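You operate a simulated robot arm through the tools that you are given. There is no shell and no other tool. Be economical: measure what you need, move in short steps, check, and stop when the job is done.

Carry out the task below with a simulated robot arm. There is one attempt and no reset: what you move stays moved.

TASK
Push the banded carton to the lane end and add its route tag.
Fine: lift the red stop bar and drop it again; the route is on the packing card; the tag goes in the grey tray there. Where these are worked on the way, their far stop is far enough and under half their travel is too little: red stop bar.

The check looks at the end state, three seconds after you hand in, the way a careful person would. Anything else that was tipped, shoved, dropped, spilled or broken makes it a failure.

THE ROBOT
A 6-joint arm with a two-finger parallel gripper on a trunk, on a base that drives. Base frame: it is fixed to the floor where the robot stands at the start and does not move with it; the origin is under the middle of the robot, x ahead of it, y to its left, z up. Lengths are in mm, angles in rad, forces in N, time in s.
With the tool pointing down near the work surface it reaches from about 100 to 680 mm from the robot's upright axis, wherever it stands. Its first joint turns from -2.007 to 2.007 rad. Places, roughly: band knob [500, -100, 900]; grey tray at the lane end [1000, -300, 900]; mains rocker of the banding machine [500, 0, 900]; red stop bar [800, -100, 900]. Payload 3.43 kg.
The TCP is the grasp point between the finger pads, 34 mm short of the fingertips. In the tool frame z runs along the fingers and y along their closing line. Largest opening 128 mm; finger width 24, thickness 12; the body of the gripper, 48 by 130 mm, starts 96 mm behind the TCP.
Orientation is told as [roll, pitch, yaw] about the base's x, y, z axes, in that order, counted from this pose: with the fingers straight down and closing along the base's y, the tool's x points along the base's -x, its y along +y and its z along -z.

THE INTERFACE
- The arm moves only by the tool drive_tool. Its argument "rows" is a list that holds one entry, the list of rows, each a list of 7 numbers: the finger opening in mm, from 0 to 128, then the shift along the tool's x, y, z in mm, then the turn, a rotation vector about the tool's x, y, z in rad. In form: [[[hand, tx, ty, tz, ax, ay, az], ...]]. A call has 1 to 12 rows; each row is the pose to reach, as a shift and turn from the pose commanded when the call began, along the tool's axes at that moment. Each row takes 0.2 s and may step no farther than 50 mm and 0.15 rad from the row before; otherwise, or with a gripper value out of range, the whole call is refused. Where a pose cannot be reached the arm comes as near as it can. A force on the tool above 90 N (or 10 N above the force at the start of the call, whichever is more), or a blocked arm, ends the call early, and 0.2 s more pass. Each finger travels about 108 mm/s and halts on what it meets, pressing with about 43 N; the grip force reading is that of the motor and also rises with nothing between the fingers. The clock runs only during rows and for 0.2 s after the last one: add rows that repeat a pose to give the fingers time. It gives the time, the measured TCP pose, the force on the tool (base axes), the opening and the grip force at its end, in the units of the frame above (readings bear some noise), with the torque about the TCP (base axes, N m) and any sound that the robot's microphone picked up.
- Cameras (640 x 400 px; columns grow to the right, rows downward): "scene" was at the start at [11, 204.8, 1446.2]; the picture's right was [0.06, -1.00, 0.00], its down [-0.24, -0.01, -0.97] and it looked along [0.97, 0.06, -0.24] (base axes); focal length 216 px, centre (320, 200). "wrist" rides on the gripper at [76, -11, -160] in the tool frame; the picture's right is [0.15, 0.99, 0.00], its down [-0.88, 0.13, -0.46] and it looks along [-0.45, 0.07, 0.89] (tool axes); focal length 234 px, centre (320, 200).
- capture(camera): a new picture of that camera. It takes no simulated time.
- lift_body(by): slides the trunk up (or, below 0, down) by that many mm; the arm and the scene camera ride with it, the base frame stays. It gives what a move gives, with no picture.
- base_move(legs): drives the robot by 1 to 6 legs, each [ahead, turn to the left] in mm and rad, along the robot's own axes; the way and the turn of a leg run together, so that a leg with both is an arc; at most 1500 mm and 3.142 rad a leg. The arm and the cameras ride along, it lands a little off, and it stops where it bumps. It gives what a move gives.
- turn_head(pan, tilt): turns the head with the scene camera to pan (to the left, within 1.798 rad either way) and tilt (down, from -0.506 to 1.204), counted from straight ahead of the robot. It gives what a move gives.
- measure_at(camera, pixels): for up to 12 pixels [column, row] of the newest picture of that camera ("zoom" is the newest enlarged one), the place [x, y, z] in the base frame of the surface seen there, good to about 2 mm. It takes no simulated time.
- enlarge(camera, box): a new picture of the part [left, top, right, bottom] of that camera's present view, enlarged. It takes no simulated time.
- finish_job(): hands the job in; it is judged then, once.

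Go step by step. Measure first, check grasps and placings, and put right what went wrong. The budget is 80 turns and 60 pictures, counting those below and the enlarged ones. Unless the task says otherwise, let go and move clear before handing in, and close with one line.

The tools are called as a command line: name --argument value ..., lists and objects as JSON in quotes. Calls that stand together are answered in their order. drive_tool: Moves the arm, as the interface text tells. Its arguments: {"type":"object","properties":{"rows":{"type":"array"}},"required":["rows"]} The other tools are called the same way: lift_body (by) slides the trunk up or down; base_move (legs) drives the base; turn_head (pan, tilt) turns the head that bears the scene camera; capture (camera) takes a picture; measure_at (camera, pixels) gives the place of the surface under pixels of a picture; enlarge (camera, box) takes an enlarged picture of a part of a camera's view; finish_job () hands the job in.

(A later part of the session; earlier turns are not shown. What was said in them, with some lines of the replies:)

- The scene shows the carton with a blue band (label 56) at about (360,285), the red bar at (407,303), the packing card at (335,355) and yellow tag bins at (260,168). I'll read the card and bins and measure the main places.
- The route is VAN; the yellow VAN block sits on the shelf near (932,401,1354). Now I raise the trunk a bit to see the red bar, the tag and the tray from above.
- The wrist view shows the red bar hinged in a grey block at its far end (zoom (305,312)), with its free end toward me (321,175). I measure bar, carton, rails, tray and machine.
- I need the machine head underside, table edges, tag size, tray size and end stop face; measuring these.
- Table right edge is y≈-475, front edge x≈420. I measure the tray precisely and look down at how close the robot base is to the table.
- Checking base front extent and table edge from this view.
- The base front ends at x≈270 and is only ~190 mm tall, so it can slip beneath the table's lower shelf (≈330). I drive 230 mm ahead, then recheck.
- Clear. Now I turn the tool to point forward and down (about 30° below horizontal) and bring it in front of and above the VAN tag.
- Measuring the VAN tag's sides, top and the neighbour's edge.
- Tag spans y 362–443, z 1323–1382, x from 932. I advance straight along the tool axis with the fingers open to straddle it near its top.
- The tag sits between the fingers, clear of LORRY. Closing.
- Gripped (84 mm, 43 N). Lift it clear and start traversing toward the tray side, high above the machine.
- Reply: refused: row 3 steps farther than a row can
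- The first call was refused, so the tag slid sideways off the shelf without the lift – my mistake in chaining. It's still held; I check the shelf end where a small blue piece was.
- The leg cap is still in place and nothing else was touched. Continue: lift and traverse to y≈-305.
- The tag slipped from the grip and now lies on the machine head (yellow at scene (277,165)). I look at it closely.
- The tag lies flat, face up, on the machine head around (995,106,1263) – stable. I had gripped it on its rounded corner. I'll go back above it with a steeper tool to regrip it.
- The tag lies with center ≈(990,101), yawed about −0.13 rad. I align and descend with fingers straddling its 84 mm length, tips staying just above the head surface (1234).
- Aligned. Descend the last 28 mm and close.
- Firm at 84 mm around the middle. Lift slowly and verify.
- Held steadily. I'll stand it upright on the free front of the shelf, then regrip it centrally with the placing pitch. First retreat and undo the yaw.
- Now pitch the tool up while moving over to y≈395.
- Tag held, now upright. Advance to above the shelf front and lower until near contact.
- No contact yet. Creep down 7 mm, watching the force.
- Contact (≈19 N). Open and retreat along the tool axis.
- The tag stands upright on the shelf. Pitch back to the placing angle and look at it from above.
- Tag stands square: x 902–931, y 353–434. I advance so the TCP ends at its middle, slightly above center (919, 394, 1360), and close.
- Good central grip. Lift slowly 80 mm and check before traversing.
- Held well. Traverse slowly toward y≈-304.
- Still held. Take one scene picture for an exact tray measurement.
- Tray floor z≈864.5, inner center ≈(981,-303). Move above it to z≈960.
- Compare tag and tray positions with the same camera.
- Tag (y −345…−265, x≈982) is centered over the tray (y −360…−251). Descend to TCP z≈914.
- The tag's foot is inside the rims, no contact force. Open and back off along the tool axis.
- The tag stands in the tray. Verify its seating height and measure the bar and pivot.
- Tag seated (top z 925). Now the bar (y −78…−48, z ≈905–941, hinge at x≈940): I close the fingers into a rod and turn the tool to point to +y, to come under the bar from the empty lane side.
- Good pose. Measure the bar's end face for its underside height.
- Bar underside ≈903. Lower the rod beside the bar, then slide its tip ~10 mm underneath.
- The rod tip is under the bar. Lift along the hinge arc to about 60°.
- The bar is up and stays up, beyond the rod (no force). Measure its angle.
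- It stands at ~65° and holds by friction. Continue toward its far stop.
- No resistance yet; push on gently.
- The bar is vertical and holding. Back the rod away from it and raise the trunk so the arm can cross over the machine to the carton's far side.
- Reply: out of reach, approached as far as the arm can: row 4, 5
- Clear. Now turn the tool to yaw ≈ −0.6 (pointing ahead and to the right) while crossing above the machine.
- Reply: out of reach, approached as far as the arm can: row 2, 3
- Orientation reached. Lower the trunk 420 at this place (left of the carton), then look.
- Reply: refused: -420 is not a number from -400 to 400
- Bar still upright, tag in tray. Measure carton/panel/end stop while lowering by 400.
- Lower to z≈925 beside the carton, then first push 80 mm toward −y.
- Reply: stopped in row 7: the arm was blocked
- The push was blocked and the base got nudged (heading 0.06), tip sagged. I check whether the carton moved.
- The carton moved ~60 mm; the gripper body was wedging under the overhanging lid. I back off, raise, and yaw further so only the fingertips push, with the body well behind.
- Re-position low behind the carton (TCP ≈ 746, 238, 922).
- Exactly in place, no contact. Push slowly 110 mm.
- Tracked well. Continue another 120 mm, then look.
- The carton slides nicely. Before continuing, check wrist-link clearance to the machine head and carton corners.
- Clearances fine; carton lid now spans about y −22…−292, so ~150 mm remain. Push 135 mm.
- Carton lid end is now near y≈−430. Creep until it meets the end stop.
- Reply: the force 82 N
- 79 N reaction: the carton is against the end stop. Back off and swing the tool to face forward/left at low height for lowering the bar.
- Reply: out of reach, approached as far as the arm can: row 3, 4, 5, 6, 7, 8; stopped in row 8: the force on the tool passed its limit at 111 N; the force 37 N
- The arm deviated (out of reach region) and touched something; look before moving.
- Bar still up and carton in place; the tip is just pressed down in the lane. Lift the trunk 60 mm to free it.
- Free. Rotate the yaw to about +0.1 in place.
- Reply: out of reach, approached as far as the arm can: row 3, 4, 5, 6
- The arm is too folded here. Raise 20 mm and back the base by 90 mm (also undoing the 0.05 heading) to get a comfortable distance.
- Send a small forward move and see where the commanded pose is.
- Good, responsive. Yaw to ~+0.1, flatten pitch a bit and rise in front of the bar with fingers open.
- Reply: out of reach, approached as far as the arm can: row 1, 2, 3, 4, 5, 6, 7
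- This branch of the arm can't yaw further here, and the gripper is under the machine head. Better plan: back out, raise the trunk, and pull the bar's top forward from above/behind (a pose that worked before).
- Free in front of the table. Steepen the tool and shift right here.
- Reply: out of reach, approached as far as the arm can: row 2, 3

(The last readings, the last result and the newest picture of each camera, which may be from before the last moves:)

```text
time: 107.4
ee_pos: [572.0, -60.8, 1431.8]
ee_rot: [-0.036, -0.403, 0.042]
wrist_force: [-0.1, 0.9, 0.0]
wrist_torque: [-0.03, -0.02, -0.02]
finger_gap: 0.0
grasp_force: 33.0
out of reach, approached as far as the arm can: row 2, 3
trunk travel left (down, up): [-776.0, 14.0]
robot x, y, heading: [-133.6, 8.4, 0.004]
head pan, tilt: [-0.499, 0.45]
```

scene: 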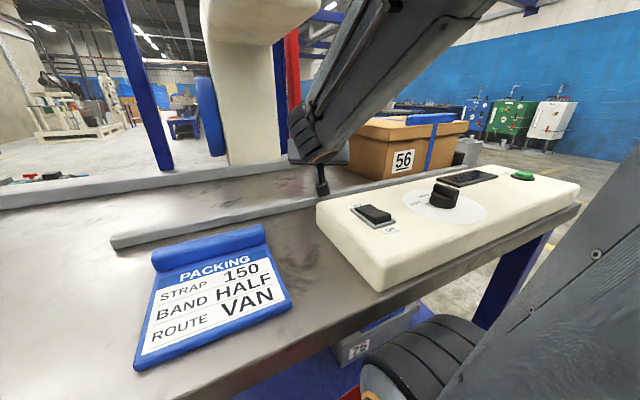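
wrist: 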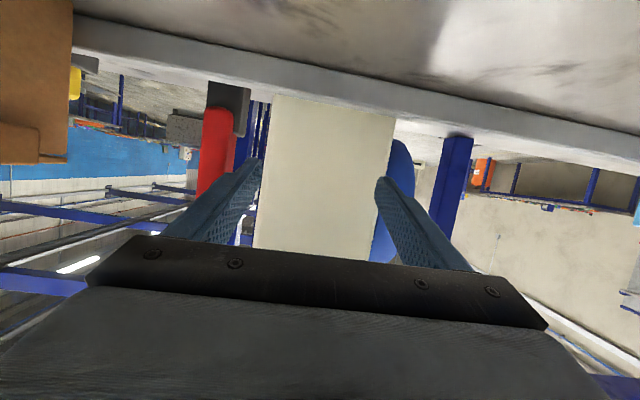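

Good orientation. Drive the base back forward 355 mm (tip passes at z≈1400, well above everything).

base_move --legs '[[355, 0]]'

capture --camera "wrist"

```text
time: 109.7
ee_pos: [924.1, -57.6, 1431.1]
ee_rot: [-0.038, -0.404, 0.045]
wrist_force: [-0.7, -0.2, -0.5]
wrist_torque: [0.01, 0.0, -0.04]
finger_gap: 0.0
grasp_force: 33.5
trunk travel left (down, up): [-776.0, 14.0]
robot x, y, heading: [216.7, 9.7, 0.007]
head pan, tilt: [-0.499, 0.45]
```

```text
2 pictures are left
```

wrist: 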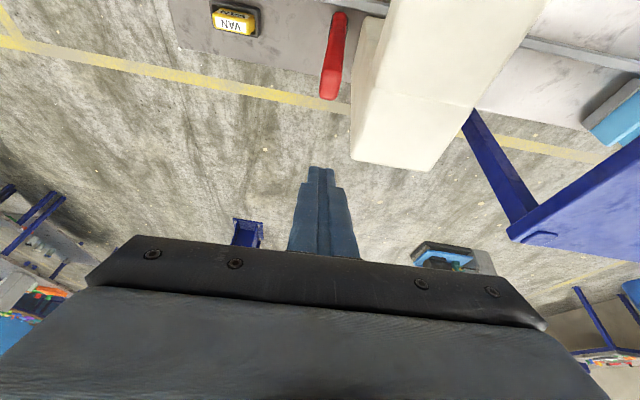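

Measure the bar's top end and the machine edge.

measure_at --camera "wrist" --pixels '[[329, 88], [329, 96], [322, 85], [338, 85], [335, 50], [340, 18], [355, 130], [362, 80], [395, 165], [235, 20]]'

```text
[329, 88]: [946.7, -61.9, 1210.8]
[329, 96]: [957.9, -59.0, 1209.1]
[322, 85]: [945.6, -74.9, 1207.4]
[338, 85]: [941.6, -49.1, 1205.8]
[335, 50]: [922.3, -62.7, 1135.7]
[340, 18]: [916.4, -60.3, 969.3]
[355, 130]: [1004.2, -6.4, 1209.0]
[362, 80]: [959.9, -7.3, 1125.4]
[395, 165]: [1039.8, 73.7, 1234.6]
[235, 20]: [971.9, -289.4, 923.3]
```

Bar top at z≈1210, x 922–959, y −76…−48. Descend along the tool axis to just beyond and above it.

drive_tool --rows '[[[0, 0, -3, 35, 0, 0, 0], [0, 0, -6, 70, 0, 0, 0], [0, 0, -9, 105, 0, 0, 0], [0, 0, -9, 135, 0, 0, 0], [0, 0, -9, 155, 0, 0, 0], [0, 0, -9, 155, 0, 0, 0]]]'

```text
time: 111.1
ee_pos: [984.7, -72.2, 1287.2]
ee_rot: [-0.037, -0.404, 0.042]
wrist_force: [-0.6, -0.9, -0.2]
wrist_torque: [-0.02, 0.01, 0.02]
finger_gap: 0.0
grasp_force: 32.8
trunk travel left (down, up): [-776.0, 14.0]
robot x, y, heading: [220.2, 4.5, 0.005]
head pan, tilt: [-0.499, 0.45]
```

Tip is just behind the bar, 45 mm above its top. Lower the trunk 88 mm.

lift_body --by -88

```text
time: 112.3
ee_pos: [986.8, -71.1, 1202.3]
ee_rot: [-0.039, -0.404, 0.042]
wrist_force: [-0.1, -0.1, -0.2]
wrist_torque: [-0.03, -0.02, 0.0]
finger_gap: 0.1
grasp_force: 32.9
trunk travel left (down, up): [-688.0, 102.0]
robot x, y, heading: [221.6, 8.2, 0.007]
head pan, tilt: [-0.499, 0.45]
```

Rod is behind the bar. Pull the top forward along the arc (first ~30°).

drive_tool --rows '[[[0, 27.1, 0, -10.5, -0.0185, 0, 0.0536], [0, 57.4, 0.6, -23.4, -0.0185, 0, 0.0536], [0, 88.1, 1, -35.5, -0.0185, 0, 0.0536], [0, 120.3, 1.3, -41.6, -0.0185, 0, 0.0536], [0, 152.7, 2.6, -44.6, -0.0185, 0, 0.0536]]]'

```text
time: 113.5
ee_pos: [826.9, -72.3, 1181.1]
ee_rot: [0.002, -0.402, -0.012]
wrist_force: [0.4, 0.0, -0.6]
wrist_torque: [0.01, -0.01, -0.02]
finger_gap: 0.0
grasp_force: 32.9
trunk travel left (down, up): [-688.0, 102.0]
robot x, y, heading: [217.8, 6.9, 0.003]
head pan, tilt: [-0.499, 0.45]
```

Exactly on path. Continue to about 75°.

drive_tool --rows '[[[0, 29.9, -2, 1.4, 0, 0, 0], [0, 62.7, -4, 7, 0, 0, 0], [0, 93.4, -5, 17.9, 0, 0, 0], [0, 123.4, -5, 32.3, 0, 0, 0], [0, 150, -5, 51.4, 0, 0, 0], [0, 176.1, -5, 71.8, 0, 0, 0]]]'

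```text
time: 114.9
ee_pos: [695.0, -76.2, 1048.0]
ee_rot: [0.003, -0.405, -0.014]
wrist_force: [0.0, 0.4, 0.2]
wrist_torque: [0.01, -0.01, -0.02]
finger_gap: 0.0
grasp_force: 32.7
trunk travel left (down, up): [-688.0, 102.0]
robot x, y, heading: [218.2, 10.7, 0.008]
head pan, tilt: [-0.499, 0.45]
```

On track. Press the final stretch down.

drive_tool --rows '[[[0, 20.9, 0, 25.9, 0, 0, 0], [0, 39.9, 0, 52.5, 0, 0, 0], [0, 42.2, 0, 58.1, 0, 0, 0], [0, 42.2, 0, 58.1, 0, 0, 0]]]'

capture --camera "scene"

```text
time: 115.9
ee_pos: [678.5, -74.2, 979.2]
ee_rot: [0.002, -0.403, -0.014]
wrist_force: [0.1, -0.2, -0.5]
wrist_torque: [0.04, 0.01, -0.01]
finger_gap: 0.0
grasp_force: 32.2
trunk travel left (down, up): [-688.0, 102.0]
robot x, y, heading: [216.4, 9.8, 0.01]
head pan, tilt: [-0.499, 0.45]
```

```text
1 pictures are left
```

scene: 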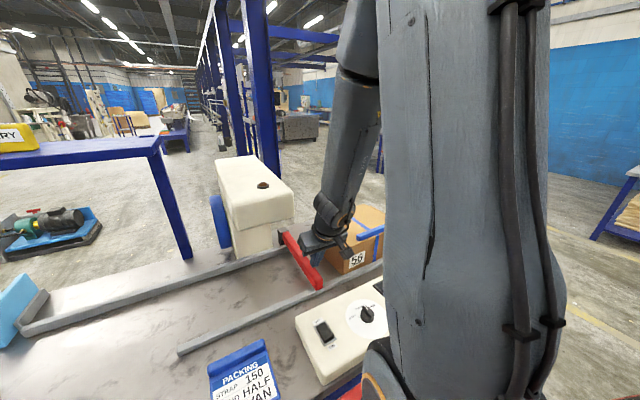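

The bar is down across the lane. Verify its height along its length.

measure_at --camera "scene" --pixels '[[318, 277], [305, 262], [295, 248], [287, 237], [318, 284], [378, 235], [350, 235], [358, 258]]'

```text
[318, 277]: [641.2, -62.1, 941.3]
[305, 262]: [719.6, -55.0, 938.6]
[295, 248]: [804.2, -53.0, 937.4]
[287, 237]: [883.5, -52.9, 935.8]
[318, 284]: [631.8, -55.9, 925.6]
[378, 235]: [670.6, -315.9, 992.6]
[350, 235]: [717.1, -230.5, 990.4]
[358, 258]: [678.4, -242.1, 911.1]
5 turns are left
```

Bar level (z≈938–941 as at the start). One gentle extra press of 8 mm, then rise clear.

drive_tool --rows '[[[0, 1.5, 0, 3.7, 0, 0, 0], [0, 3.1, 0, 7.4, 0, 0, 0], [0, -4, 0, -10, 0, 0, 0], [0, -12, 0, -28, 0, 0, 0], [0, -12, 0, -55, 0, 0, 0], [0, -12, 0, -85, 0, 0, 0], [0, -12, 0, -85, 0, 0, 0]]]'

capture --camera "wrist"

```text
time: 117.5
ee_pos: [655.1, -75.0, 1059.5]
ee_rot: [0.003, -0.402, -0.015]
wrist_force: [0.1, -0.8, 0.5]
wrist_torque: [0.0, -0.01, -0.01]
finger_gap: 0.0
grasp_force: 33.4
trunk travel left (down, up): [-688.0, 102.0]
robot x, y, heading: [219.8, 12.1, 0.009]
head pan, tilt: [-0.499, 0.45]
```

```text
0 pictures are left
4 turns are left
```

wrist: 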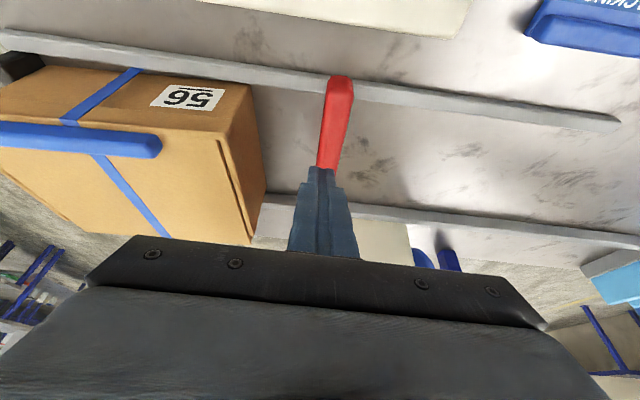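

Carton at the end stop, bar down across the lane behind it, tag in the tray earlier confirmed, and the arm is clear of everything. Handing in.

finish_job

```text
The job is handed in.
```

The banded carton is against the lane end stop, the red stop bar was lifted to vertical and lowered again, and the VAN tag is standing in the grey tray. On the way I dropped the tag once onto the machine head and regripped it.
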